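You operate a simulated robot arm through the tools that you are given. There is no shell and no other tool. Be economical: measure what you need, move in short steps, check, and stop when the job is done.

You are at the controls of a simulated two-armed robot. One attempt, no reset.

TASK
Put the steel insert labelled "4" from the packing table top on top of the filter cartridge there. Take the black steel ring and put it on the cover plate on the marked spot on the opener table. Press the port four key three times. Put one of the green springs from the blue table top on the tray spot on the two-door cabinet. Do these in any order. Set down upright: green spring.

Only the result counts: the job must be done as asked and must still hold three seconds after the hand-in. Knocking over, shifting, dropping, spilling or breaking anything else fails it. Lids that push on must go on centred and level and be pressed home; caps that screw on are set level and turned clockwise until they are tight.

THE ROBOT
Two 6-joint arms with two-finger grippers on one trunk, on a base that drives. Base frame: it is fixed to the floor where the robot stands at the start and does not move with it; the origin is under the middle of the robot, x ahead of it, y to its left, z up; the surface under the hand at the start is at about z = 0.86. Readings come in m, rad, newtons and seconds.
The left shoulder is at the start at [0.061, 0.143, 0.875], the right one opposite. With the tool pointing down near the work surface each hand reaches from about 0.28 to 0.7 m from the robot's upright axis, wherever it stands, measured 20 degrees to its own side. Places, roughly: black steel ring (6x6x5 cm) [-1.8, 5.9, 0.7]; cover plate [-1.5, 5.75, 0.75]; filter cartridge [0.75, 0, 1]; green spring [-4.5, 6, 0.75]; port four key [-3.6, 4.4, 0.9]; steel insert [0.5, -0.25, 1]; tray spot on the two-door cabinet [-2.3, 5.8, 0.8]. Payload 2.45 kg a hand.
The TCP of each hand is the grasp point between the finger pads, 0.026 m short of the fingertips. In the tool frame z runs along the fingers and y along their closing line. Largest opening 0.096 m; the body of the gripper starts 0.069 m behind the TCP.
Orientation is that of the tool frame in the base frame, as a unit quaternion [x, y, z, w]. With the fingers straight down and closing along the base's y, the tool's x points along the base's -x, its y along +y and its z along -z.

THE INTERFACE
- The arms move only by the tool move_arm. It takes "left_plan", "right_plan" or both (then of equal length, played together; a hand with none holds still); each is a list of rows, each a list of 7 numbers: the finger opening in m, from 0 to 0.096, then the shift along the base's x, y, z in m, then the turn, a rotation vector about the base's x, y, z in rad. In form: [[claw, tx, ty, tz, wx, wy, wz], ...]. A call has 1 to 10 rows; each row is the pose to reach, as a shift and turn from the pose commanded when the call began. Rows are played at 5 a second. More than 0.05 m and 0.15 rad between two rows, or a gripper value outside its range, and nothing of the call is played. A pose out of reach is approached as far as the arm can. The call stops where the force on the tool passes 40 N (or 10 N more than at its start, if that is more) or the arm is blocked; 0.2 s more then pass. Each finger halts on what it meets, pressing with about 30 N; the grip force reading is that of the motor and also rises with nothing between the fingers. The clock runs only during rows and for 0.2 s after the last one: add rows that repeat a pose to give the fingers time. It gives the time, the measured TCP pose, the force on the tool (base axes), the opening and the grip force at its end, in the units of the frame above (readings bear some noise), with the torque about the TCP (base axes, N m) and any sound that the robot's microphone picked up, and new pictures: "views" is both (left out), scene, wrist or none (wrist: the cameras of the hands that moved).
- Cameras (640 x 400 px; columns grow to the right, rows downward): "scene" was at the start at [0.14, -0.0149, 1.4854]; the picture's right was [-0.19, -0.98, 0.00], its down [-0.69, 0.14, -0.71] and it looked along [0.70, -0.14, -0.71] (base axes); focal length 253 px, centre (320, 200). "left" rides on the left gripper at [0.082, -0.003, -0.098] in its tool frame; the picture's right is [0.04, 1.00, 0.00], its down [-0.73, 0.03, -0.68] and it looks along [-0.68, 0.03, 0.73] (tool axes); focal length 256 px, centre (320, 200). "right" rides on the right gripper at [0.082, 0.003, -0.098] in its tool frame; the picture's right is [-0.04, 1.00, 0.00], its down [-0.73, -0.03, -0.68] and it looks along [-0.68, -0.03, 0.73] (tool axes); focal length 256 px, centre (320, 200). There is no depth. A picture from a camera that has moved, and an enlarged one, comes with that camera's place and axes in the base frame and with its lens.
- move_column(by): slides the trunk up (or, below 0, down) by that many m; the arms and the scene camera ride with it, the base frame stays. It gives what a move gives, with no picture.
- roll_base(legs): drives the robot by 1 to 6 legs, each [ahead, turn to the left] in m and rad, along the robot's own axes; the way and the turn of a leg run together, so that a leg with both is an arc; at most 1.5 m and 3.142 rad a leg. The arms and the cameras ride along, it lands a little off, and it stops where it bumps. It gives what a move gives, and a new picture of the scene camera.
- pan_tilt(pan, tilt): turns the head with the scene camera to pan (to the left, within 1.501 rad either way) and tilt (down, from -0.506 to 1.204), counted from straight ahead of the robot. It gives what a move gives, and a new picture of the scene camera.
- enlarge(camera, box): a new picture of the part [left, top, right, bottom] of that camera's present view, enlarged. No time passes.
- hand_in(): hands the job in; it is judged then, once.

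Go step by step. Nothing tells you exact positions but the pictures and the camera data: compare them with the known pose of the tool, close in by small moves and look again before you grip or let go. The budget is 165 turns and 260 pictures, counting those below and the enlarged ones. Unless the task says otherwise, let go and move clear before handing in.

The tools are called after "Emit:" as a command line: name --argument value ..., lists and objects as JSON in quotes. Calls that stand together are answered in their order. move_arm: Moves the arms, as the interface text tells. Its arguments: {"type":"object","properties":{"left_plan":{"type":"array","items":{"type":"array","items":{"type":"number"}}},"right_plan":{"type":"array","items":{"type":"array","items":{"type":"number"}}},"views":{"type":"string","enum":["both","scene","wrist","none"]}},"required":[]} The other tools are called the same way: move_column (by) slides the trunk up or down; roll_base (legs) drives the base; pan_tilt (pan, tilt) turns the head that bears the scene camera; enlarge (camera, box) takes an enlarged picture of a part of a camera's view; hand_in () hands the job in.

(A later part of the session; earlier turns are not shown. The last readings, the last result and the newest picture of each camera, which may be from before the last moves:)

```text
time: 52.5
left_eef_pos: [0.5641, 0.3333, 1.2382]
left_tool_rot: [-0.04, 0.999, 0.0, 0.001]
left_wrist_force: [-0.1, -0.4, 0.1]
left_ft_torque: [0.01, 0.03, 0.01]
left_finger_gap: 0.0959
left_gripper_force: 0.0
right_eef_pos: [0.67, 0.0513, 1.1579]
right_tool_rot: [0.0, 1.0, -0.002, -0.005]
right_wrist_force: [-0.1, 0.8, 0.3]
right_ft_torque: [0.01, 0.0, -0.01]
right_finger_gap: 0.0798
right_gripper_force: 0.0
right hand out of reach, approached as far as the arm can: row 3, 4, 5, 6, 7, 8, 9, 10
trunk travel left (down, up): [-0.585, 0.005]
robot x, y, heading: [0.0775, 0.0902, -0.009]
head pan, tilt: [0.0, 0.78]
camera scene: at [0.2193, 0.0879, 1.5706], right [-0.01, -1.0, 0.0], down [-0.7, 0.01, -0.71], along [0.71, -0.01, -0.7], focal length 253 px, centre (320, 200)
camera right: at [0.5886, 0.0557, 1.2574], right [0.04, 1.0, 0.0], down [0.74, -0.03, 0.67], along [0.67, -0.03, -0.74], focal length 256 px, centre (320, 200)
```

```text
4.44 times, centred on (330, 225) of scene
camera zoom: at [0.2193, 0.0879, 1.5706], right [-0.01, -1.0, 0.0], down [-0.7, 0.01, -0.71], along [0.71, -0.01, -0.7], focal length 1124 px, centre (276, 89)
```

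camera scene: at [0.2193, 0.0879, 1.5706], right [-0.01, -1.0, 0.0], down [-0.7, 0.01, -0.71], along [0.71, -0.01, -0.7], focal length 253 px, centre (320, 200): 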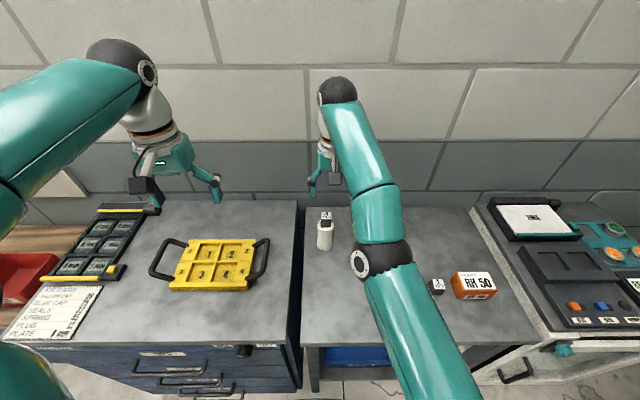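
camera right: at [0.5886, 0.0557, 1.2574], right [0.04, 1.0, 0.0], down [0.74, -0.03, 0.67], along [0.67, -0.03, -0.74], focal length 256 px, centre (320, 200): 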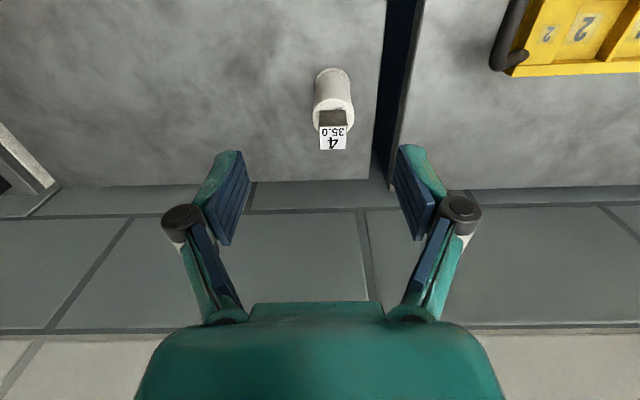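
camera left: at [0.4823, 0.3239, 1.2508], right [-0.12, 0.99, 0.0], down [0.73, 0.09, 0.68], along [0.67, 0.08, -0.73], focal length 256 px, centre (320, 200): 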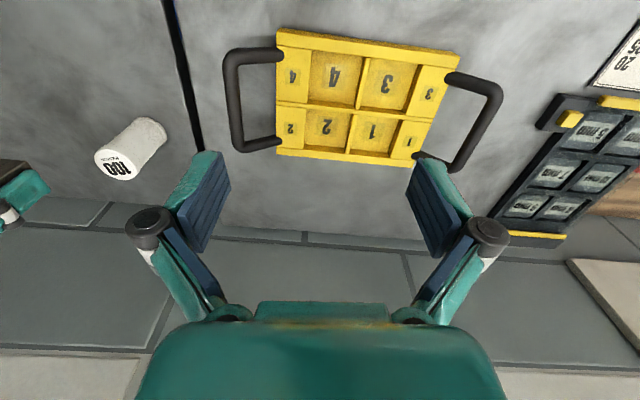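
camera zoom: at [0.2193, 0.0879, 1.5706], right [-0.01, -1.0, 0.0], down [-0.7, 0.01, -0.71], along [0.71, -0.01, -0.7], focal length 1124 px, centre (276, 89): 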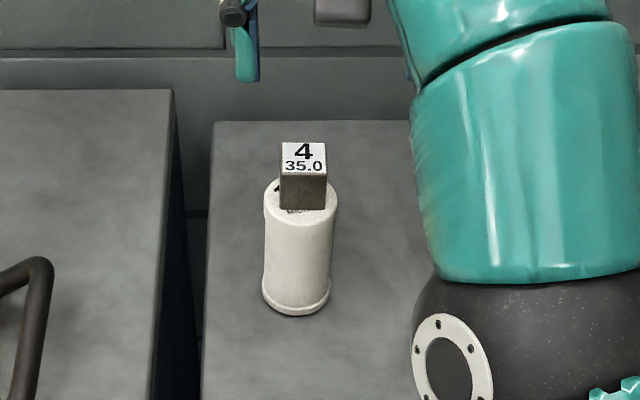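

Insert 4 rests upright and centred on the cartridge. I'll retract both arms and back away for the long drive.

Emit:
move_arm --right_plan '[[0.06, -0.045, -0.015, 0.005, 0, 0, 0], [0.04, -0.09, -0.03, 0.01, 0, 0, 0], [0.03, -0.13, -0.045, 0.01, 0, 0, 0], [0.03, -0.17, -0.06, 0.01, 0, 0, 0], [0.03, -0.21, -0.075, 0.01, 0, 0, 0], [0.03, -0.24, -0.09, 0.01, 0, 0, 0]]' --left_plan '[[0.08, -0.03, -0.01, 0.0, 0, 0, 0], [0.06, -0.06, -0.02, 0.0, 0, 0, 0], [0.04, -0.08, -0.03, 0, 0, 0, 0], [0.03, -0.1, -0.04, 0, 0, 0, 0], [0.03, -0.12, -0.05, 0, 0, 0, 0], [0.03, -0.14, -0.06, 0, 0, 0, 0]]' --views "none"

Emit:
roll_base --legs '[[-0.6, 0], [0, 0.8]]'

Emit:
pan_tilt --pan 0.8 --tilt 0.35

```text
time: 53.9
left_eef_pos: [0.4233, 0.2743, 1.2387]
left_tool_rot: [-0.039, 0.999, 0.0, 0.001]
left_wrist_force: [-0.5, -1.0, -0.7]
left_ft_torque: [0.02, 0.01, 0.01]
left_finger_gap: 0.0303
left_gripper_force: 0.0
right_eef_pos: [0.4264, -0.0328, 1.1725]
right_tool_rot: [0.002, 1.0, 0.0, -0.001]
right_wrist_force: [0.2, 0.8, -0.2]
right_ft_torque: [0.02, -0.01, -0.01]
right_finger_gap: 0.03
right_gripper_force: 0.0
right hand out of reach, approached as far as the arm can: row 1
trunk travel left (down, up): [-0.585, 0.005]
robot x, y, heading: [0.0802, 0.0856, -0.014]
head pan, tilt: [0.0, 0.78]
```

```text
time: 59.6
left_eef_pos: [-0.4107, 0.4684, 1.2389]
left_tool_rot: [-0.422, 0.907, 0.0, -0.001]
left_wrist_force: [-0.1, 0.5, -0.2]
left_ft_torque: [0.03, 0.02, -0.01]
left_finger_gap: 0.0299
left_gripper_force: 0.1
right_eef_pos: [-0.1895, 0.2561, 1.1736]
right_tool_rot: [-0.384, 0.923, -0.001, -0.001]
right_wrist_force: [0.5, 0.1, -0.2]
right_ft_torque: [0.02, 0.04, -0.01]
right_finger_gap: 0.0302
right_gripper_force: 0.1
trunk travel left (down, up): [-0.585, 0.005]
robot x, y, heading: [-0.5058, 0.0778, 0.778]
head pan, tilt: [0.0, 0.78]
camera scene: at [-0.4065, 0.1772, 1.5706], right [0.7, -0.71, 0.0], down [-0.5, -0.5, -0.71], along [0.5, 0.5, -0.7], focal length 253 px, centre (320, 200)
```

scene: 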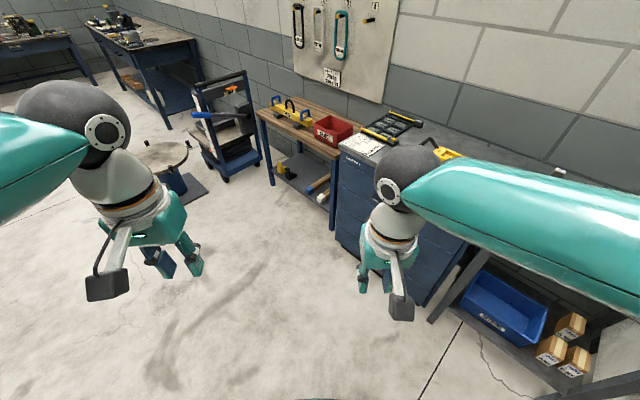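

```text
time: 60.8
left_eef_pos: [-0.4085, 0.4683, 1.2386]
left_tool_rot: [-0.42, 0.907, 0.0, -0.001]
left_wrist_force: [0.0, -0.8, 0.6]
left_ft_torque: [0.02, -0.01, 0.02]
left_finger_gap: 0.0298
left_gripper_force: 0.0
right_eef_pos: [-0.1906, 0.256, 1.1731]
right_tool_rot: [-0.384, 0.923, -0.001, -0.001]
right_wrist_force: [0.7, 1.1, 0.6]
right_ft_torque: [0.02, 0.01, -0.02]
right_finger_gap: 0.0303
right_gripper_force: 0.1
trunk travel left (down, up): [-0.585, 0.005]
robot x, y, heading: [-0.5072, 0.0745, 0.783]
head pan, tilt: [0.799, 0.351]
camera scene: at [-0.4656, 0.213, 1.6086], right [1.0, 0.01, 0.0], down [0.0, -0.34, -0.94], along [-0.01, 0.94, -0.34], focal length 253 px, centre (320, 200)
```

scene: 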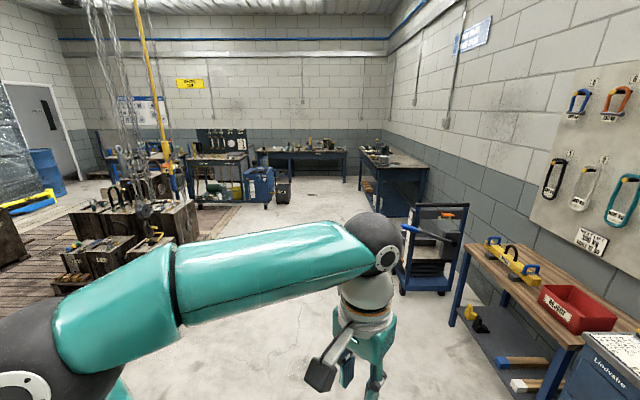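

The far-end benches line up with the listed places. The aisle at x ≈ -1.1 is clear, with the round table at (-0.1, 2.2) and the pallets left of x ≈ -1.85. I'll drive there and stop at y ≈ 4.

Emit:
roll_base --legs '[[0, 1.18], [1.5, 0], [0, -0.39], [1.5, 0], [0.9, 0]]'

Emit:
pan_tilt --pan 0.0 --tilt 0.45

Emit:
pan_tilt --pan 1.0 --tilt 0.35

```text
time: 84.3
left_eef_pos: [-1.1026, 4.1886, 1.2392]
left_tool_rot: [0.716, -0.698, 0.0, 0.001]
left_wrist_force: [0.0, 0.0, -0.6]
left_ft_torque: [-0.01, 0.0, -0.03]
left_finger_gap: 0.0301
left_gripper_force: 0.0
right_eef_pos: [-0.7982, 4.1764, 1.1733]
right_tool_rot: [-0.688, 0.726, -0.002, -0.001]
right_wrist_force: [0.7, 0.2, 0.3]
right_ft_torque: [-0.02, -0.02, -0.03]
right_finger_gap: 0.0299
right_gripper_force: 0.1
trunk travel left (down, up): [-0.585, 0.005]
robot x, y, heading: [-0.9139, 3.8296, 1.51]
head pan, tilt: [0.799, 0.351]
camera scene: at [-0.9727, 3.9625, 1.6086], right [0.74, 0.67, 0.0], down [0.23, -0.25, -0.94], along [-0.63, 0.69, -0.34], focal length 253 px, centre (320, 200)
```

scene: 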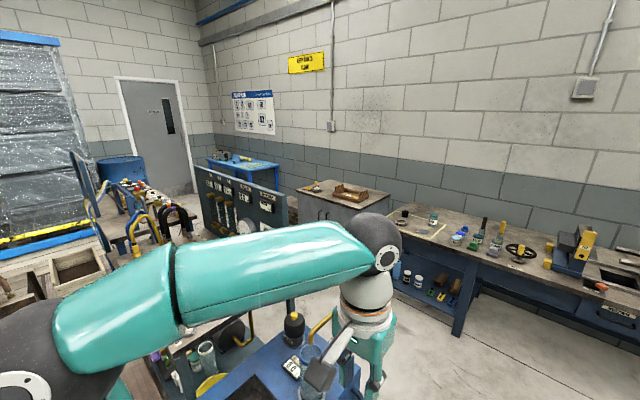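

```text
time: 85.4
left_eef_pos: [-1.1027, 4.1877, 1.24]
left_tool_rot: [0.716, -0.698, 0.001, 0.001]
left_wrist_force: [0.7, 0.1, -0.6]
left_ft_torque: [-0.01, -0.03, -0.01]
left_finger_gap: 0.0298
left_gripper_force: 0.0
right_eef_pos: [-0.7974, 4.1742, 1.1742]
right_tool_rot: [-0.688, 0.725, -0.001, 0.0]
right_wrist_force: [0.0, 0.8, 0.2]
right_ft_torque: [-0.01, 0.0, 0.04]
right_finger_gap: 0.0299
right_gripper_force: 0.0
trunk travel left (down, up): [-0.585, 0.005]
robot x, y, heading: [-0.9109, 3.8276, 1.514]
head pan, tilt: [0.0, 0.45]
camera scene: at [-0.9045, 3.9844, 1.5995], right [1.0, -0.06, 0.0], down [-0.03, -0.43, -0.9], along [0.05, 0.9, -0.44], focal length 253 px, centre (320, 200)
```

scene: 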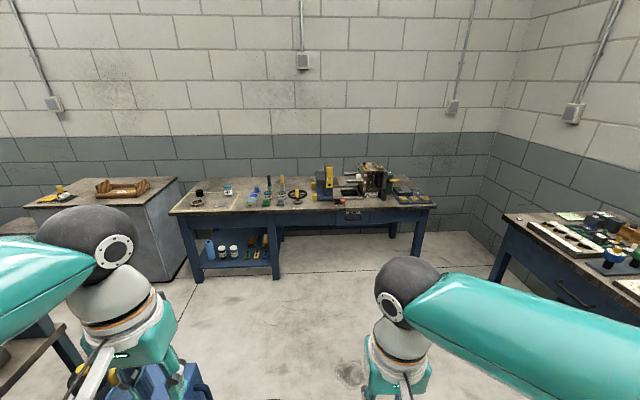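

```text
time: 86.7
left_eef_pos: [-1.1021, 4.1893, 1.24]
left_tool_rot: [0.717, -0.697, 0.001, 0.001]
left_wrist_force: [-0.2, -0.4, 0.3]
left_ft_torque: [-0.01, 0.01, 0.01]
left_finger_gap: 0.0299
left_gripper_force: 0.0
right_eef_pos: [-0.7983, 4.1756, 1.1754]
right_tool_rot: [-0.688, 0.725, -0.001, 0.001]
right_wrist_force: [-0.6, 0.2, 0.6]
right_ft_torque: [0.01, 0.02, 0.01]
right_finger_gap: 0.03
right_gripper_force: 0.1
trunk travel left (down, up): [-0.585, 0.005]
robot x, y, heading: [-0.9118, 3.8324, 1.507]
head pan, tilt: [1.0, 0.351]
camera scene: at [-0.9851, 3.9477, 1.6087], right [0.59, 0.81, 0.0], down [0.28, -0.2, -0.94], along [-0.76, 0.55, -0.34], focal length 253 px, centre (320, 200)
```

scene: 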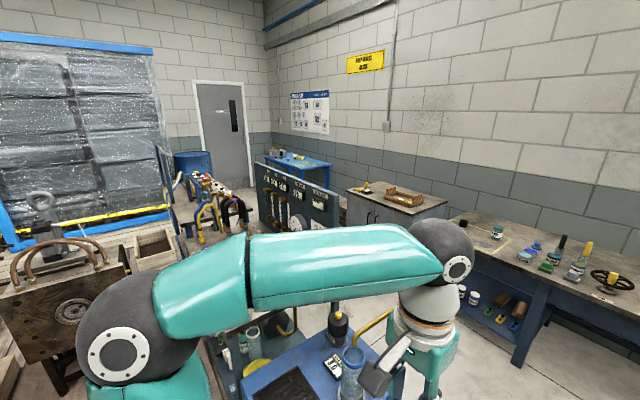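

I can see the opener bench ahead, the two-door cabinet left of it, a panel with ports, and a blue table in the far corner. I'll zoom in on them.

Emit:
enlarge --camera "scene" --box '[240, 130, 480, 260]'

Emit:
pan_tilt --pan 0.35 --tilt 0.5

Emit:
enlarge --camera "scene" --box '[230, 130, 480, 280]'

```text
2.67 times, centred on (360, 195) of scene
camera zoom: at [-0.9851, 3.9477, 1.6087], right [0.59, 0.81, 0.0], down [0.28, -0.2, -0.94], along [-0.76, 0.55, -0.34], focal length 675 px, centre (213, 213)
```

zoom: 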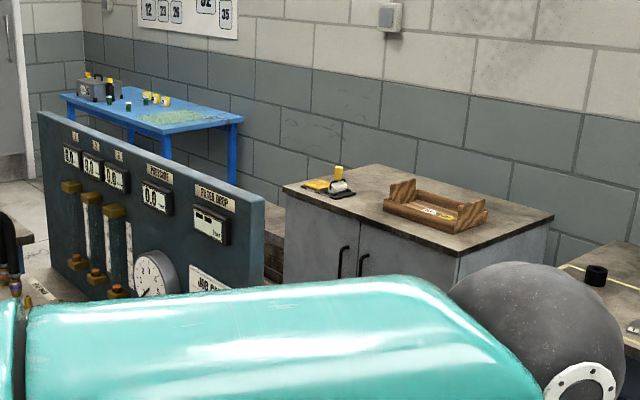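

```text
time: 87.7
left_eef_pos: [-1.1026, 4.1886, 1.2392]
left_tool_rot: [0.717, -0.697, 0.001, 0.001]
left_wrist_force: [0.1, 0.5, -0.7]
left_ft_torque: [-0.04, -0.01, 0.01]
left_finger_gap: 0.0298
left_gripper_force: 0.0
right_eef_pos: [-0.7981, 4.1755, 1.1738]
right_tool_rot: [-0.688, 0.726, -0.001, 0.0]
right_wrist_force: [0.0, 0.5, 0.4]
right_ft_torque: [-0.01, -0.01, 0.02]
right_finger_gap: 0.0299
right_gripper_force: 0.2
trunk travel left (down, up): [-0.585, 0.005]
robot x, y, heading: [-0.9153, 3.8297, 1.511]
head pan, tilt: [0.351, 0.499]
camera scene: at [-0.9361, 3.9799, 1.595], right [0.96, 0.29, 0.0], down [0.14, -0.46, -0.88], along [-0.25, 0.84, -0.48], focal length 253 px, centre (320, 200)
```

scene: 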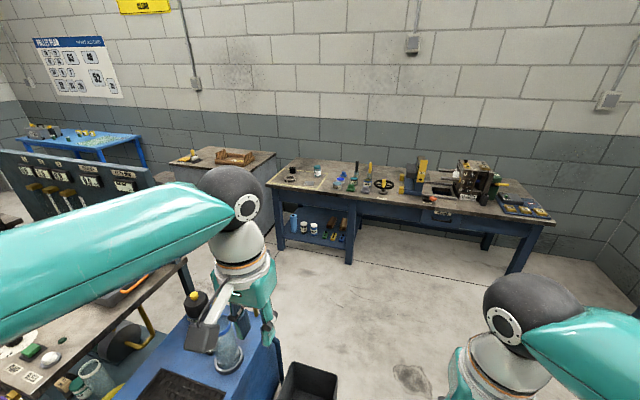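

```text
2.56 times, centred on (355, 205) of scene
camera zoom: at [-0.9361, 3.9799, 1.595], right [0.96, 0.29, 0.0], down [0.14, -0.46, -0.88], along [-0.25, 0.84, -0.48], focal length 648 px, centre (230, 187)
```

zoom: 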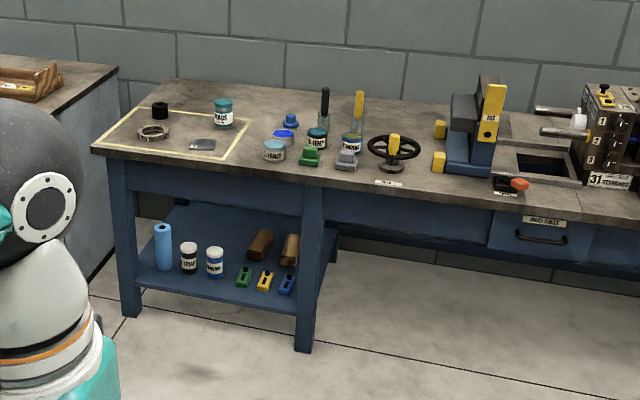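

The black ring is at about (-1.77, 5.92) in the yellow square, and the cover plate is near (-1.54, 5.69). A cart and a bin stand to my left, so I'll look at their footprint before approaching.

Emit:
pan_tilt --pan 0.6 --tilt 0.95

```text
time: 88.6
left_eef_pos: [-1.1033, 4.1877, 1.2399]
left_tool_rot: [0.717, -0.697, 0.0, 0.001]
left_wrist_force: [0.6, -0.3, -0.2]
left_ft_torque: [0.01, 0.0, 0.01]
left_finger_gap: 0.0298
left_gripper_force: 0.1
right_eef_pos: [-0.7971, 4.1757, 1.1741]
right_tool_rot: [-0.689, 0.725, -0.001, 0.0]
right_wrist_force: [-0.2, 0.4, -0.3]
right_ft_torque: [0.03, 0.0, -0.04]
right_finger_gap: 0.03
right_gripper_force: 0.1
trunk travel left (down, up): [-0.585, 0.005]
robot x, y, heading: [-0.9114, 3.83, 1.51]
head pan, tilt: [0.6, 0.949]
camera scene: at [-0.9473, 3.9551, 1.5576], right [0.86, 0.51, 0.0], down [0.42, -0.7, -0.58], along [-0.3, 0.5, -0.81], focal length 253 px, centre (320, 200)
```

scene: 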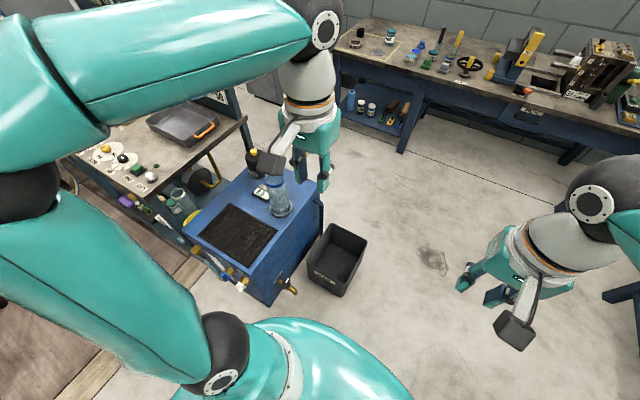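

The bin ends at y ≈ 4.65 and the bench front is at y ≈ 5.55, so there's a corridor about 0.9 m wide along y ≈ 5.08. I'll swing around the bin to the right and then turn into the corridor.

Emit:
roll_base --legs '[[0, -0.45], [0.95, 0], [0, 0.51], [0.42, 0], [0, 1.57]]'

```text
time: 102.8
left_eef_pos: [-0.8135, 4.8913, 1.2403]
left_tool_rot: [1.0, -0.002, 0.001, 0.0]
left_wrist_force: [0.5, -1.2, -0.2]
left_ft_torque: [0.05, -0.01, 0.0]
left_finger_gap: 0.0298
left_gripper_force: 0.1
right_eef_pos: [-0.7912, 5.1966, 1.1753]
right_tool_rot: [0.999, -0.041, 0.002, -0.003]
right_wrist_force: [0.2, -1.5, 0.0]
right_ft_torque: [0.08, -0.01, -0.02]
right_finger_gap: 0.0301
right_gripper_force: 0.0
trunk travel left (down, up): [-0.585, 0.005]
robot x, y, heading: [-0.4435, 5.1164, 3.061]
head pan, tilt: [0.6, 0.949]
stopped in leg 5: the robot was blocked; the commanded pose is now the measured one
camera scene: at [-0.5699, 5.0807, 1.5573], right [-0.5, 0.87, 0.0], down [0.71, 0.41, -0.58], along [-0.5, -0.29, -0.81], focal length 253 px, centre (320, 200)
```

scene: 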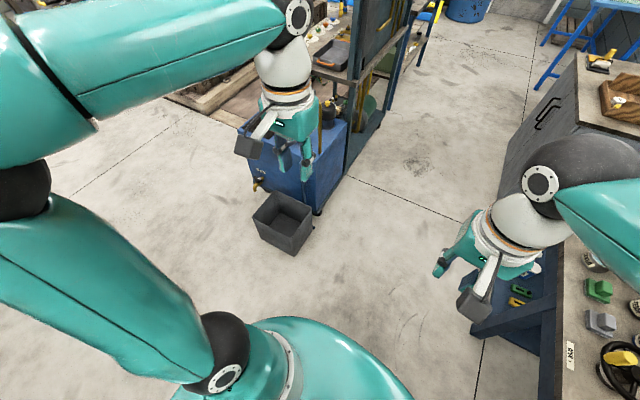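

I'm nearly turned, but the base's rear corner touches the bench. I'll back out slightly away from the bench and straighten along a lower line.

Emit:
roll_base --legs '[[0, -0.25], [-0.2, 0], [0, 0.37], [0.3, 0]]'

```text
time: 108.3
left_eef_pos: [-0.8945, 4.7777, 1.2401]
left_tool_rot: [0.998, 0.055, 0.001, 0.0]
left_wrist_force: [0.3, -1.0, 0.4]
left_ft_torque: [0.01, 0.0, 0.01]
left_finger_gap: 0.0296
left_gripper_force: 0.1
right_eef_pos: [-0.908, 5.0834, 1.175]
right_tool_rot: [1.0, 0.015, 0.001, 0.0]
right_wrist_force: [1.2, -0.3, -0.4]
right_ft_torque: [0.03, -0.05, 0.01]
right_finger_gap: 0.03
right_gripper_force: 0.0
trunk travel left (down, up): [-0.585, 0.005]
robot x, y, heading: [-0.5557, 5.0334, -3.115]
head pan, tilt: [0.6, 0.949]
camera scene: at [-0.6749, 4.9925, 1.5575], right [-0.59, 0.81, 0.0], down [0.66, 0.48, -0.58], along [-0.47, -0.35, -0.81], focal length 253 px, centre (320, 200)
```

scene: 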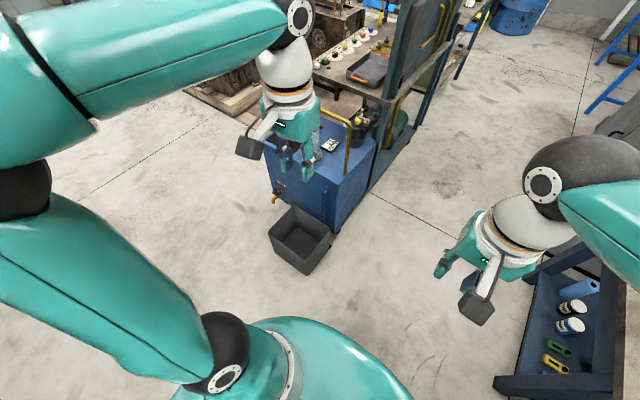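

I'll look at the bench on my right to check clearance and that nothing was disturbed.

Emit:
pan_tilt --pan -1.45 --tilt 0.75

```text
time: 110.3
left_eef_pos: [-0.8949, 4.7775, 1.242]
left_tool_rot: [0.999, 0.054, 0.001, 0.001]
left_wrist_force: [0.5, 0.2, 0.2]
left_ft_torque: [-0.01, -0.02, -0.03]
left_finger_gap: 0.03
left_gripper_force: 0.1
right_eef_pos: [-0.9079, 5.0826, 1.1752]
right_tool_rot: [1.0, 0.015, 0.001, -0.001]
right_wrist_force: [0.7, 0.1, -0.2]
right_ft_torque: [0.02, 0.02, 0.0]
right_finger_gap: 0.0299
right_gripper_force: 0.0
trunk travel left (down, up): [-0.585, 0.005]
robot x, y, heading: [-0.5544, 5.0405, -3.109]
head pan, tilt: [-1.45, 0.75]
camera scene: at [-0.6285, 5.1177, 1.5731], right [0.99, 0.15, 0.0], down [0.11, -0.67, -0.73], along [-0.11, 0.72, -0.68], focal length 253 px, centre (320, 200)
```

scene: 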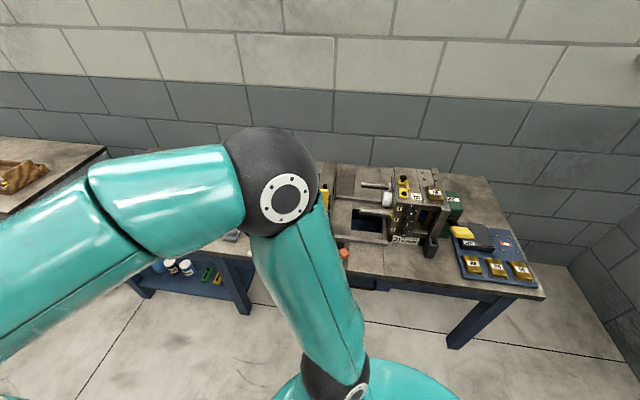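

The bench looks undisturbed. I'll drive along the corridor to x ≈ -1.5 at y ≈ 5.1, then turn to face the bench.

Emit:
roll_base --legs '[[0, -0.09], [0.95, 0], [0, -1.0]]'

```text
time: 118.8
left_eef_pos: [-1.9078, 5.2842, 1.2403]
left_tool_rot: [0.878, -0.479, 0.001, 0.001]
left_wrist_force: [0.1, -0.2, 0.4]
left_ft_torque: [-0.01, 0.02, 0.0]
left_finger_gap: 0.03
left_gripper_force: 0.1
right_eef_pos: [-1.6405, 5.4312, 1.1756]
right_tool_rot: [0.859, -0.512, 0.002, -0.001]
right_wrist_force: [-0.6, -0.1, -0.3]
right_ft_torque: [-0.01, 0.01, -0.01]
right_finger_gap: 0.03
right_gripper_force: 0.2
trunk travel left (down, up): [-0.585, 0.005]
robot x, y, heading: [-1.5484, 5.0782, 2.075]
head pan, tilt: [-1.45, 0.75]
camera scene: at [-1.515, 5.182, 1.5731], right [0.58, -0.81, 0.0], down [-0.55, -0.4, -0.73], along [0.59, 0.43, -0.68], focal length 253 px, centre (320, 200)
```

scene: 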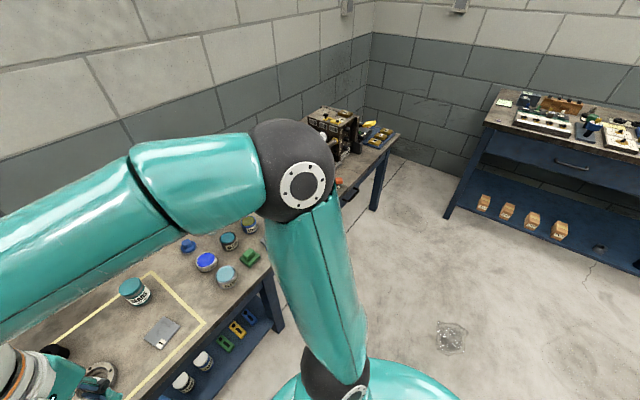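

The turn went well. Now I'll finish facing the bench, nudge ahead, and look down at the yellow square.

Emit:
roll_base --legs '[[0, -0.5], [0.1, 0]]'

Emit:
pan_tilt --pan 0.0 --tilt 0.85

```text
time: 121.6
left_eef_pos: [-1.7643, 5.5321, 1.2406]
left_tool_rot: [0.733, -0.681, 0.0, 0.001]
left_wrist_force: [-0.1, 0.3, 0.2]
left_ft_torque: [-0.05, 0.01, 0.01]
left_finger_gap: 0.0296
left_gripper_force: 0.1
right_eef_pos: [-1.4609, 5.5328, 1.1749]
right_tool_rot: [-0.706, 0.708, -0.001, -0.001]
right_wrist_force: [0.2, 0.0, 0.3]
right_ft_torque: [-0.01, 0.05, 0.0]
right_finger_gap: 0.0302
right_gripper_force: 0.1
trunk travel left (down, up): [-0.585, 0.005]
robot x, y, heading: [-1.5571, 5.1831, 1.574]
head pan, tilt: [-1.45, 0.75]
camera scene: at [-1.4755, 5.2546, 1.5729], right [0.12, -0.99, 0.0], down [-0.68, -0.08, -0.73], along [0.72, 0.09, -0.68], focal length 253 px, centre (320, 200)
```

scene: 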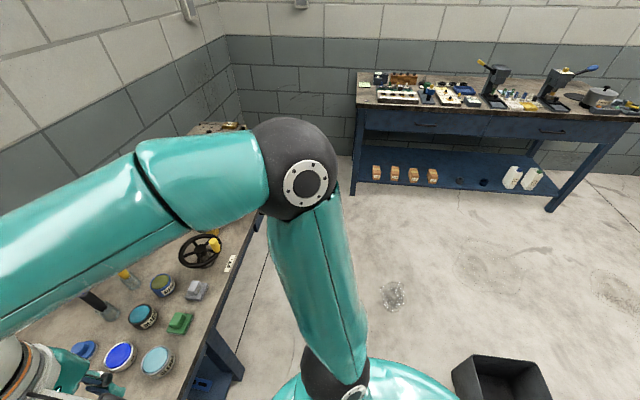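

```text
time: 123.1
left_eef_pos: [-1.7669, 5.5315, 1.2419]
left_tool_rot: [0.733, -0.68, 0.0, 0.0]
left_wrist_force: [-0.5, -0.6, -0.2]
left_ft_torque: [-0.03, 0.0, 0.01]
left_finger_gap: 0.0298
left_gripper_force: 0.1
right_eef_pos: [-1.4602, 5.5333, 1.1773]
right_tool_rot: [-0.705, 0.709, -0.002, 0.0]
right_wrist_force: [0.9, -0.8, 0.3]
right_ft_torque: [0.01, 0.0, 0.03]
right_finger_gap: 0.0301
right_gripper_force: 0.1
trunk travel left (down, up): [-0.585, 0.005]
robot x, y, heading: [-1.5613, 5.1818, 1.571]
head pan, tilt: [0.0, 0.85]
camera scene: at [-1.5599, 5.3213, 1.565], right [1.0, 0.0, 0.0], down [0.0, -0.75, -0.66], along [0.0, 0.66, -0.75], focal length 253 px, centre (320, 200)
```

scene: 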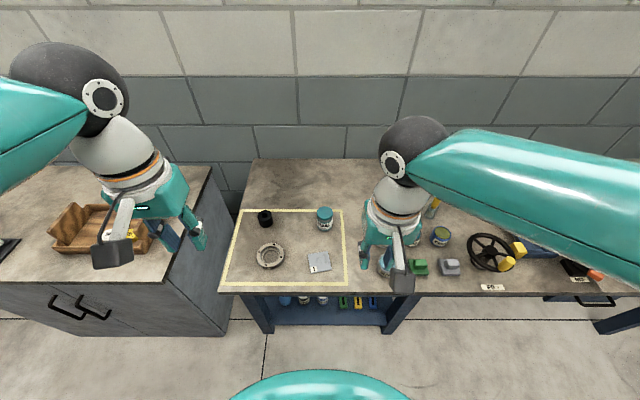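

Emit:
enlarge --camera "scene" --box '[220, 190, 360, 300]'

Emit:
enlarge --camera "scene" --box '[30, 180, 190, 280]'

```text
3.64 times, centred on (290, 245) of scene
camera zoom: at [-1.5599, 5.3213, 1.565], right [1.0, 0.0, 0.0], down [0.0, -0.75, -0.66], along [0.0, 0.66, -0.75], focal length 920 px, centre (429, 36)
```

zoom: 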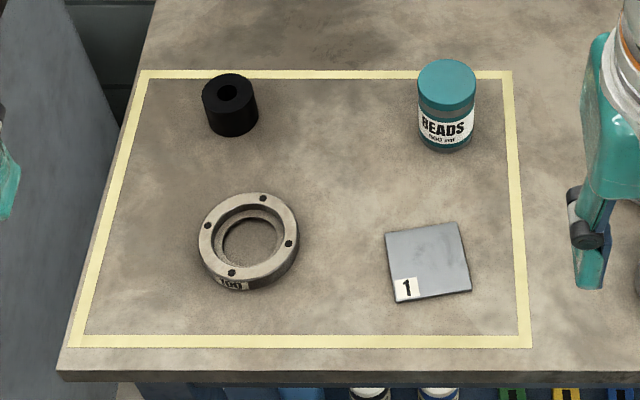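

```text
4.00 times, centred on (110, 230) of scene
camera zoom: at [-1.5599, 5.3213, 1.565], right [1.0, 0.0, 0.0], down [0.0, -0.75, -0.66], along [0.0, 0.66, -0.75], focal length 1012 px, centre (1160, 80)
```

zoom: 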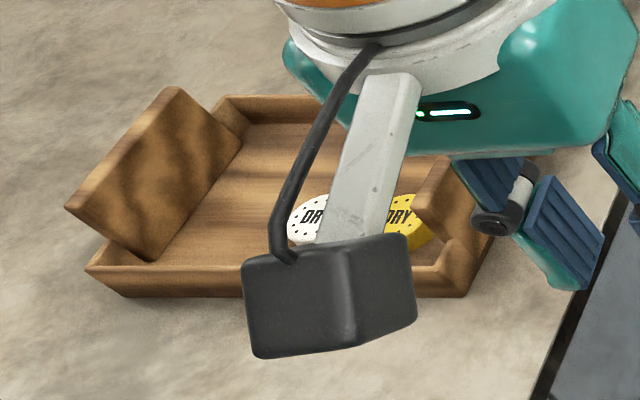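

The black ring is at about (-1.775, 5.918). The grey cover plate marked "1" is at about (-1.56, 5.749). I'll creep 5 cm ahead for reach and move the left hand over the ring.

Emit:
roll_base --legs '[[0.055, 0]]'

Emit:
move_arm --left_plan '[[0.05, 0.0, 0.045, -0.01, 0, 0, 0], [0.07, 0.0, 0.09, -0.02, 0, 0, 0], [0.085, 0.0, 0.13, -0.04, 0, 0, 0], [0.085, 0, 0.17, -0.065, 0, 0, 0], [0.085, 0, 0.21, -0.095, 0, 0, 0], [0.085, 0, 0.25, -0.125, 0, 0, 0], [0.085, -0.005, 0.27, -0.165, 0, 0, 0], [0.085, -0.01, 0.28, -0.21, 0, 0, 0], [0.085, -0.01, 0.28, -0.25, 0, 0, 0], [0.085, -0.01, 0.28, -0.28, 0, 0, 0]]'

```text
time: 124.1
left_eef_pos: [-1.7669, 5.5893, 1.2402]
left_tool_rot: [0.732, -0.681, 0.001, 0.002]
left_wrist_force: [0.8, 0.0, -0.2]
left_ft_torque: [-0.1, -0.01, 0.03]
left_finger_gap: 0.0299
left_gripper_force: 0.1
right_eef_pos: [-1.4618, 5.5907, 1.175]
right_tool_rot: [-0.706, 0.708, -0.003, -0.001]
right_wrist_force: [-1.4, 1.0, 0.7]
right_ft_torque: [-0.11, 0.0, 0.02]
right_finger_gap: 0.0298
right_gripper_force: 0.0
trunk travel left (down, up): [-0.585, 0.005]
robot x, y, heading: [-1.5603, 5.2377, 1.574]
head pan, tilt: [0.0, 0.85]
camera scene: at [-1.5602, 5.3804, 1.5646], right [1.0, 0.0, 0.0], down [0.0, -0.75, -0.66], along [0.0, 0.66, -0.75], focal length 253 px, centre (320, 200)
```

scene: 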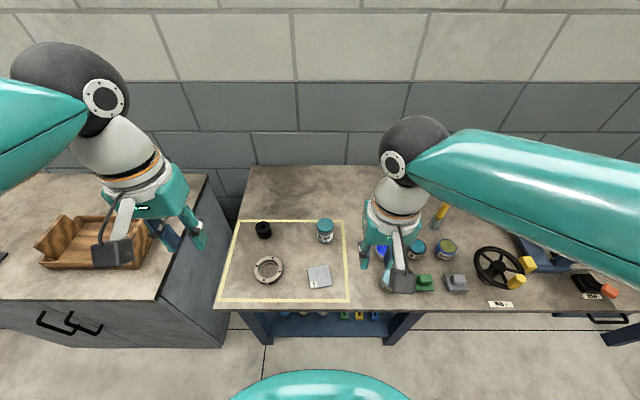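

```text
time: 126.3
left_eef_pos: [-1.7781, 5.866, 0.9613]
left_tool_rot: [0.732, -0.681, 0.0, 0.002]
left_wrist_force: [-0.1, -0.6, -0.1]
left_ft_torque: [-0.02, 0.01, -0.01]
left_finger_gap: 0.0847
left_gripper_force: 0.0
right_eef_pos: [-1.4612, 5.5899, 1.1775]
right_tool_rot: [-0.706, 0.708, -0.002, 0.0]
right_wrist_force: [-0.5, 0.3, 0.6]
right_ft_torque: [-0.02, 0.0, -0.01]
right_finger_gap: 0.0301
right_gripper_force: 0.2
trunk travel left (down, up): [-0.585, 0.005]
robot x, y, heading: [-1.5601, 5.2361, 1.576]
head pan, tilt: [0.0, 0.85]
camera scene: at [-1.5603, 5.3776, 1.565], right [1.0, 0.0, 0.0], down [0.0, -0.75, -0.66], along [0.0, 0.66, -0.75], focal length 253 px, centre (320, 200)
camera left: at [-1.7691, 5.786, 1.0594], right [-0.99, -0.11, 0.0], down [-0.08, 0.73, 0.68], along [-0.08, 0.67, -0.74], focal length 256 px, centre (320, 200)
```

scene: 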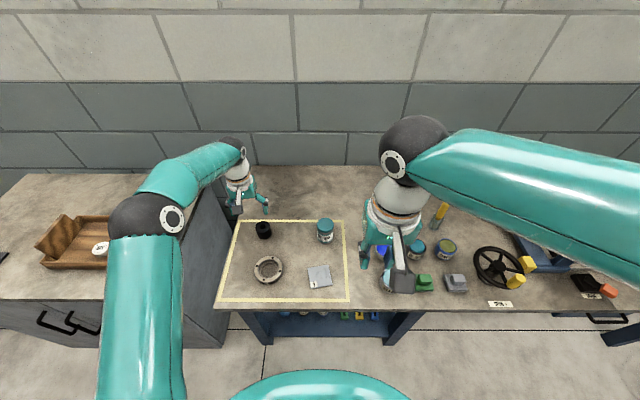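
left: 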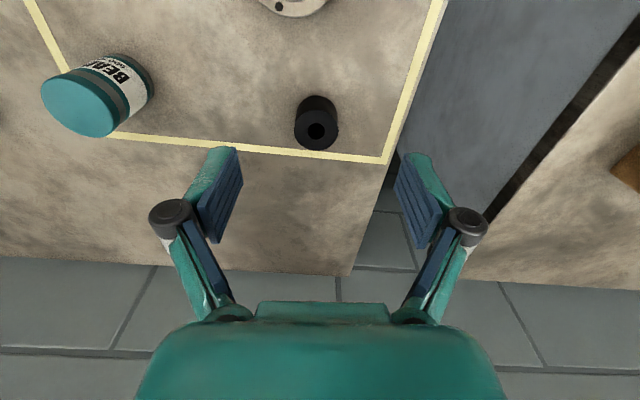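

Triangulating the ring gives its top at about z = 0.735, centred near (-1.784, 5.957), so the table top is lower than I assumed. I'll move over it and look again.

Emit:
move_arm --left_plan '[[0.085, 0.0, 0.03, -0.04, 0, 0, 0], [0.085, -0.003, 0.06, -0.08, 0, 0, 0], [0.085, -0.005, 0.085, -0.12, 0, 0, 0], [0.085, -0.005, 0.088, -0.15, 0, 0, 0], [0.085, -0.005, 0.088, -0.15, 0, 0, 0]]' --views "wrist"

```text
time: 127.5
left_eef_pos: [-1.7745, 5.9144, 0.8241]
left_tool_rot: [0.733, -0.681, 0.0, 0.001]
left_wrist_force: [-0.5, -0.7, 0.1]
left_ft_torque: [-0.03, 0.0, 0.02]
left_finger_gap: 0.0849
left_gripper_force: 0.1
left hand out of reach, approached as far as the arm can: row 2, 3, 4, 5
right_eef_pos: [-1.4621, 5.5877, 1.1779]
right_tool_rot: [-0.706, 0.708, -0.001, 0.0]
right_wrist_force: [0.3, -0.3, 0.6]
right_ft_torque: [0.0, -0.02, 0.03]
right_finger_gap: 0.0298
right_gripper_force: 0.1
trunk travel left (down, up): [-0.585, 0.005]
robot x, y, heading: [-1.56, 5.2402, 1.573]
head pan, tilt: [0.0, 0.85]
camera left: at [-1.7656, 5.8336, 0.9223], right [-0.99, -0.11, 0.0], down [-0.08, 0.73, 0.68], along [-0.08, 0.67, -0.73], focal length 256 px, centre (320, 200)
```

left: 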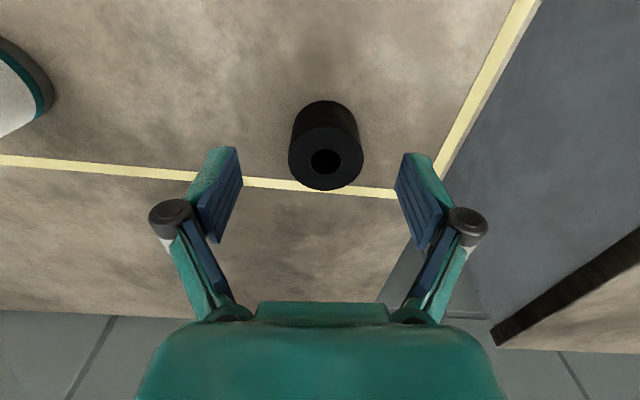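

The reach ends about 4.5 cm short of the ring, which I place at (-1.785, 5.958). I'll creep the base ahead 5.5 cm.

Emit:
roll_base --legs '[[0.055, 0]]'

Emit:
enlarge --camera "left" --box '[0, 0, 640, 400]'

```text
time: 128.4
left_eef_pos: [-1.7731, 5.9704, 0.8219]
left_tool_rot: [0.733, -0.681, 0.002, 0.001]
left_wrist_force: [-1.1, 0.2, -1.4]
left_ft_torque: [-0.04, 0.0, -0.02]
left_finger_gap: 0.0851
left_gripper_force: 0.1
right_eef_pos: [-1.4622, 5.6471, 1.1759]
right_tool_rot: [-0.706, 0.708, -0.002, -0.001]
right_wrist_force: [-1.3, 1.0, -0.2]
right_ft_torque: [-0.08, -0.02, 0.01]
right_finger_gap: 0.03
right_gripper_force: 0.1
trunk travel left (down, up): [-0.585, 0.005]
robot x, y, heading: [-1.5569, 5.2942, 1.571]
head pan, tilt: [0.0, 0.85]
camera scene: at [-1.5604, 5.4364, 1.5646], right [1.0, 0.0, 0.0], down [0.0, -0.75, -0.66], along [0.0, 0.66, -0.75], focal length 253 px, centre (320, 200)
```

scene: 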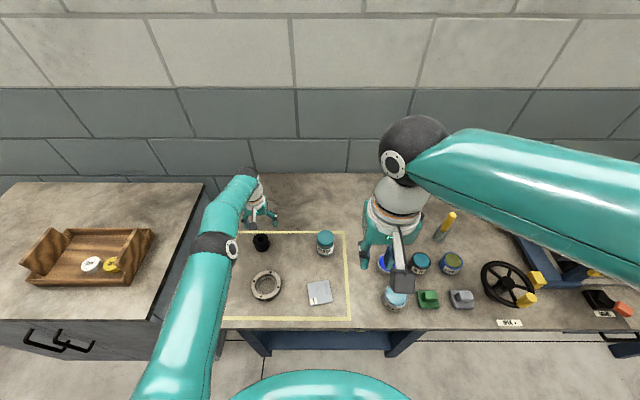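

```text
1.00 times, centred on (320, 200) of left (not enlarged: the box is as wide or as high as the picture)
camera zoom: at [-1.7655, 5.8915, 0.9204], right [-0.99, -0.11, 0.0], down [-0.08, 0.73, 0.68], along [-0.08, 0.67, -0.74], focal length 256 px, centre (320, 200)
```

zoom: 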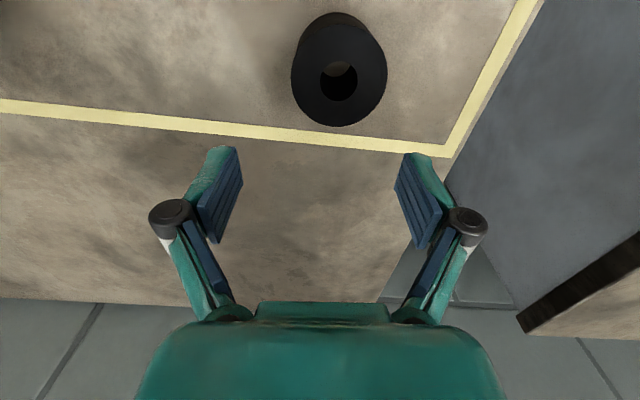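

The ring's centre is at about (-1.785, 5.952). I'm adjusting over it and descending partway.

Emit:
move_arm --left_plan '[[0.094, -0.006, -0.01, 0, 0, 0, 0], [0.094, -0.012, -0.018, -0.02, 0, 0, 0], [0.094, -0.012, -0.018, -0.045, 0, 0, 0], [0.094, -0.012, -0.018, -0.045, 0, 0, 0]]' --views "wrist"

```text
time: 129.4
left_eef_pos: [-1.7863, 5.952, 0.778]
left_tool_rot: [0.732, -0.681, 0.001, 0.0]
left_wrist_force: [-0.1, -0.5, -0.2]
left_ft_torque: [-0.05, 0.0, 0.02]
left_finger_gap: 0.0937
left_gripper_force: 0.0
right_eef_pos: [-1.4617, 5.6446, 1.1765]
right_tool_rot: [-0.706, 0.708, -0.001, 0.001]
right_wrist_force: [0.3, 0.4, 0.8]
right_ft_torque: [-0.02, 0.01, 0.02]
right_finger_gap: 0.03
right_gripper_force: 0.0
trunk travel left (down, up): [-0.585, 0.005]
robot x, y, heading: [-1.5571, 5.2918, 1.573]
head pan, tilt: [0.0, 0.85]
camera left: at [-1.7785, 5.8715, 0.877], right [-0.99, -0.11, 0.0], down [-0.08, 0.73, 0.68], along [-0.08, 0.67, -0.74], focal length 256 px, centre (320, 200)
```

left: 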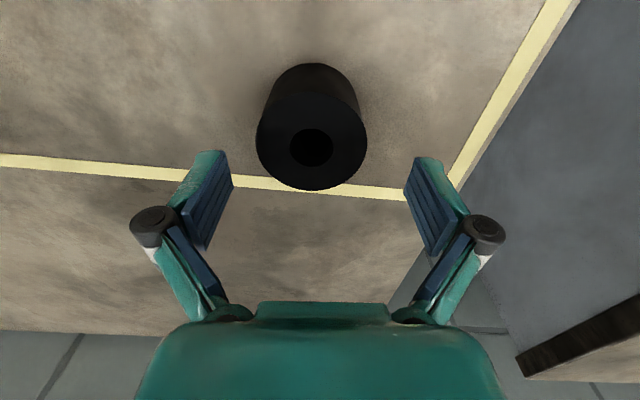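

I'm centred within a few millimetres. Now I'll descend around the ring and grip.

Emit:
move_arm --left_plan '[[0.094, 0.003, -0.004, -0.02, 0, 0, 0], [0.094, 0.003, -0.004, -0.04, 0, 0, 0], [0.094, 0.003, -0.004, -0.054, 0, 0, 0], [0.08, 0.003, -0.004, -0.054, 0, 0, 0], [0.06, 0.003, -0.004, -0.054, 0, 0, 0], [0.05, 0.003, -0.004, -0.054, 0, 0, 0], [0.05, 0.003, -0.004, -0.054, 0, 0, 0]]' --views "wrist"

```text
time: 130.6
left_eef_pos: [-1.7815, 5.9523, 0.7436]
left_tool_rot: [0.734, -0.679, -0.009, -0.008]
left_wrist_force: [2.9, -3.4, 44.7]
left_ft_torque: [-1.22, -0.34, -0.13]
left_finger_gap: 0.0544
left_gripper_force: 33.0
right_eef_pos: [-1.4609, 5.6387, 1.1803]
right_tool_rot: [-0.706, 0.708, 0.001, 0.001]
right_wrist_force: [0.7, -0.2, 0.1]
right_ft_torque: [0.02, 0.02, -0.01]
right_finger_gap: 0.0298
right_gripper_force: 0.0
trunk travel left (down, up): [-0.585, 0.005]
robot x, y, heading: [-1.5583, 5.2955, 1.578]
head pan, tilt: [0.0, 0.85]
stopped in row 5 (left hand): the force on the tool passed its limit at 45 N (the readings are from after the stop); the commanded pose is now the measured one
camera left: at [-1.7733, 5.87, 0.8398], right [-0.99, -0.12, 0.0], down [-0.08, 0.71, 0.7], along [-0.08, 0.69, -0.72], focal length 256 px, centre (320, 200)
```

left: 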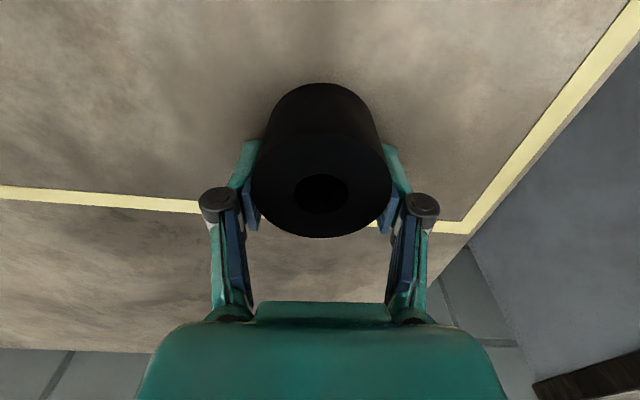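

The fingertips met the table at TCP z = 0.744, so the table is at z ≈ 0.718 and the ring is about 0.054 across, centred nearer y = 5.935. The grip is off-centre, so I'll release, level the hand and regrip centred.

Emit:
move_arm --left_plan '[[0.07, 0, 0, 0.002, 0, 0, 0], [0.085, 0, 0, 0.008, -0.012, 0, 0], [0.094, 0, 0, 0.01, -0.024, 0, 0], [0.094, 0, -0.008, 0.01, -0.024, 0, 0], [0.094, 0, -0.016, 0.01, -0.024, 0, 0], [0.094, 0, -0.016, 0.01, -0.024, 0, 0]]' --views "wrist"

```text
time: 132.0
left_eef_pos: [-1.7827, 5.9352, 0.7401]
left_tool_rot: [0.733, -0.68, 0.006, 0.007]
left_wrist_force: [0.5, 0.0, 1.2]
left_ft_torque: [0.0, 0.01, -0.01]
left_finger_gap: 0.094
left_gripper_force: 0.0
right_eef_pos: [-1.4614, 5.6438, 1.178]
right_tool_rot: [-0.706, 0.708, -0.002, 0.0]
right_wrist_force: [0.1, 0.3, -1.3]
right_ft_torque: [0.0, 0.0, 0.01]
right_finger_gap: 0.0297
right_gripper_force: 0.1
trunk travel left (down, up): [-0.585, 0.005]
robot x, y, heading: [-1.5617, 5.2932, 1.573]
head pan, tilt: [0.0, 0.85]
camera left: at [-1.7743, 5.8567, 0.8404], right [-0.99, -0.12, 0.0], down [-0.09, 0.74, 0.67], along [-0.08, 0.66, -0.75], focal length 256 px, centre (320, 200)
```

left: 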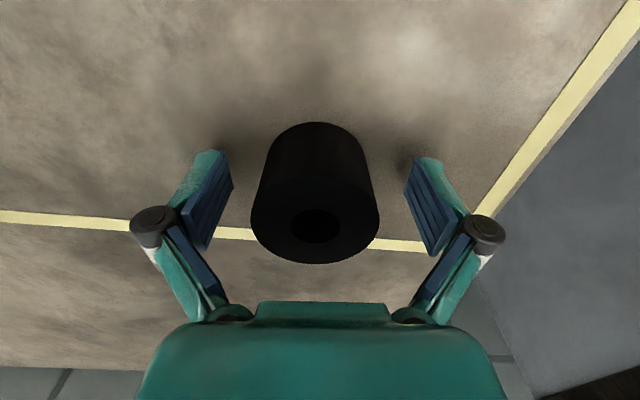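

Centred now, within a few millimetres. I'll level and grip.

Emit:
move_arm --left_plan '[[0.094, 0, -0.003, 0.003, 0.018, 0, 0], [0.075, 0, -0.003, 0.004, 0.018, 0, 0], [0.055, 0, -0.003, 0.004, 0.018, 0, 0], [0.045, 0, -0.003, 0.004, 0.018, 0, 0], [0.045, 0, -0.003, 0.004, 0.018, 0, 0]]' --views "wrist"

```text
time: 133.2
left_eef_pos: [-1.7811, 5.9326, 0.747]
left_tool_rot: [0.733, -0.681, -0.001, 0.0]
left_wrist_force: [3.9, 1.1, 3.2]
left_ft_torque: [0.12, -0.14, -0.07]
left_finger_gap: 0.0547
left_gripper_force: 29.7
right_eef_pos: [-1.4619, 5.6438, 1.1776]
right_tool_rot: [-0.706, 0.708, -0.001, 0.0]
right_wrist_force: [-0.4, 0.0, 0.2]
right_ft_torque: [0.0, 0.02, 0.02]
right_finger_gap: 0.0297
right_gripper_force: 0.1
trunk travel left (down, up): [-0.585, 0.005]
robot x, y, heading: [-1.5595, 5.292, 1.573]
head pan, tilt: [0.0, 0.85]
camera left: at [-1.7734, 5.8515, 0.8447], right [-0.99, -0.12, 0.0], down [-0.08, 0.73, 0.68], along [-0.08, 0.68, -0.73], focal length 256 px, centre (320, 200)
```

left: 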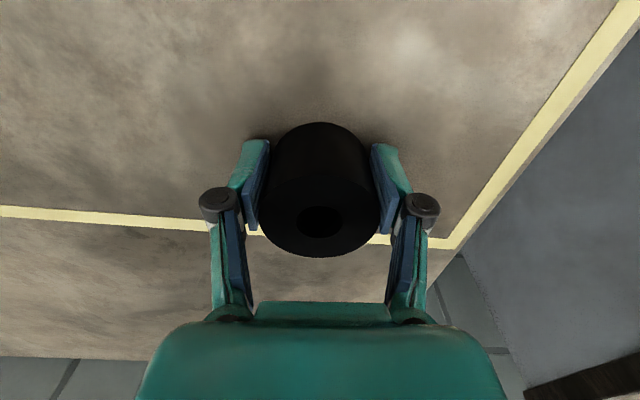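

Good centred grip. I'll lift the ring, move the right hand aside, and measure the cover plate.

Emit:
move_arm --left_plan '[[0.045, 0, 0, 0.03, 0, 0, 0], [0.045, 0, 0, 0.06, 0, 0, 0], [0.045, 0, 0, 0.09, 0, 0, 0], [0.045, 0, 0, 0.1, 0, 0, 0]]' --right_plan '[[0.03, 0.045, 0, 0, 0, 0, 0], [0.03, 0.09, 0, 0, 0, 0, 0], [0.03, 0.13, 0, 0, 0, 0, 0], [0.03, 0.17, 0, 0, 0, 0, 0]]' --views "none"

Emit:
enlarge --camera "scene" --box '[220, 220, 380, 320]'

```text
time: 134.2
left_eef_pos: [-1.7822, 5.9336, 0.8451]
left_tool_rot: [0.733, -0.68, 0.0, 0.0]
left_wrist_force: [0.5, 0.1, -7.2]
left_ft_torque: [-0.06, 0.01, 0.01]
left_finger_gap: 0.0547
left_gripper_force: 29.9
right_eef_pos: [-1.2932, 5.6439, 1.178]
right_tool_rot: [-0.706, 0.708, -0.002, -0.001]
right_wrist_force: [-0.6, 0.0, 0.5]
right_ft_torque: [-0.03, -0.03, 0.02]
right_finger_gap: 0.03
right_gripper_force: 0.0
trunk travel left (down, up): [-0.585, 0.005]
robot x, y, heading: [-1.5594, 5.2916, 1.575]
head pan, tilt: [0.0, 0.85]
```

```text
4.00 times, centred on (300, 270) of scene
camera zoom: at [-1.5603, 5.4336, 1.5649], right [1.0, 0.0, 0.0], down [0.0, -0.75, -0.66], along [0.0, 0.66, -0.75], focal length 1012 px, centre (400, -80)
```

zoom: 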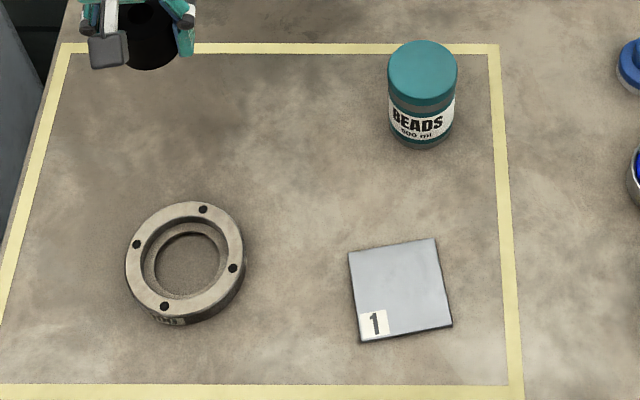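

The plate centre is at (-1.560, 5.762), about 7.6 cm wide. I'll carry the ring over it.

Emit:
move_arm --left_plan '[[0.045, 0.01, -0.03, 0.015, 0, 0, 0], [0.045, 0.03, -0.06, 0.015, 0, 0, 0], [0.045, 0.06, -0.09, 0.015, 0, 0, 0], [0.045, 0.095, -0.12, 0.015, 0, 0, 0], [0.045, 0.13, -0.145, 0.01, 0, 0, 0], [0.045, 0.17, -0.165, 0.0, 0, 0, 0], [0.045, 0.205, -0.172, -0.01, 0, 0, 0], [0.045, 0.222, -0.172, -0.03, 0, 0, 0], [0.045, 0.222, -0.172, -0.045, 0, 0, 0], [0.045, 0.222, -0.172, -0.045, 0, 0, 0]]'

Emit:
enlarge --camera "scene" --box '[260, 220, 380, 320]'

```text
time: 136.4
left_eef_pos: [-1.5599, 5.7598, 0.8026]
left_tool_rot: [0.733, -0.68, 0.0, 0.0]
left_wrist_force: [-0.9, -1.2, -7.7]
left_ft_torque: [-0.03, 0.02, 0.01]
left_finger_gap: 0.0548
left_gripper_force: 29.7
right_eef_pos: [-1.2944, 5.6443, 1.1776]
right_tool_rot: [-0.706, 0.708, -0.001, 0.0]
right_wrist_force: [-0.3, -0.5, -0.8]
right_ft_torque: [0.01, 0.0, 0.01]
right_finger_gap: 0.03
right_gripper_force: 0.0
trunk travel left (down, up): [-0.585, 0.005]
robot x, y, heading: [-1.5585, 5.2914, 1.578]
head pan, tilt: [0.0, 0.85]
camera scene: at [-1.5601, 5.433, 1.565], right [1.0, 0.0, 0.0], down [0.0, -0.75, -0.66], along [0.0, 0.66, -0.75], focal length 253 px, centre (320, 200)
camera left: at [-1.5512, 5.6805, 0.8991], right [-0.99, -0.12, 0.0], down [-0.09, 0.73, 0.68], along [-0.08, 0.67, -0.73], focal length 256 px, centre (320, 200)
```

scene: 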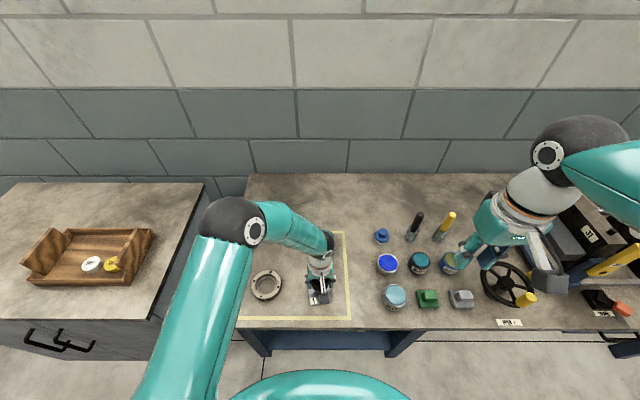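
left: 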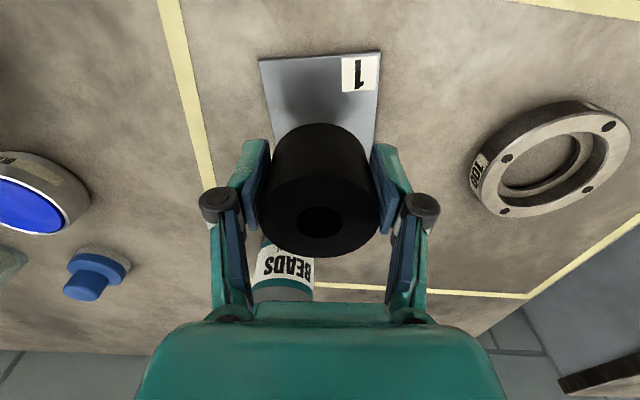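

```text
4.00 times, centred on (320, 270) of scene
camera zoom: at [-1.5601, 5.433, 1.565], right [1.0, 0.0, 0.0], down [0.0, -0.75, -0.66], along [0.0, 0.66, -0.75], focal length 1012 px, centre (320, -80)
```

zoom: 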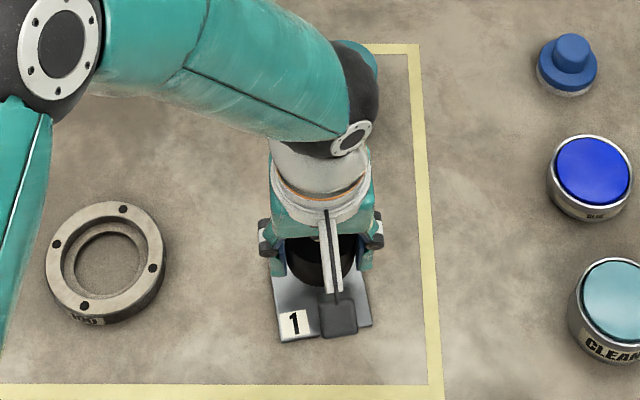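

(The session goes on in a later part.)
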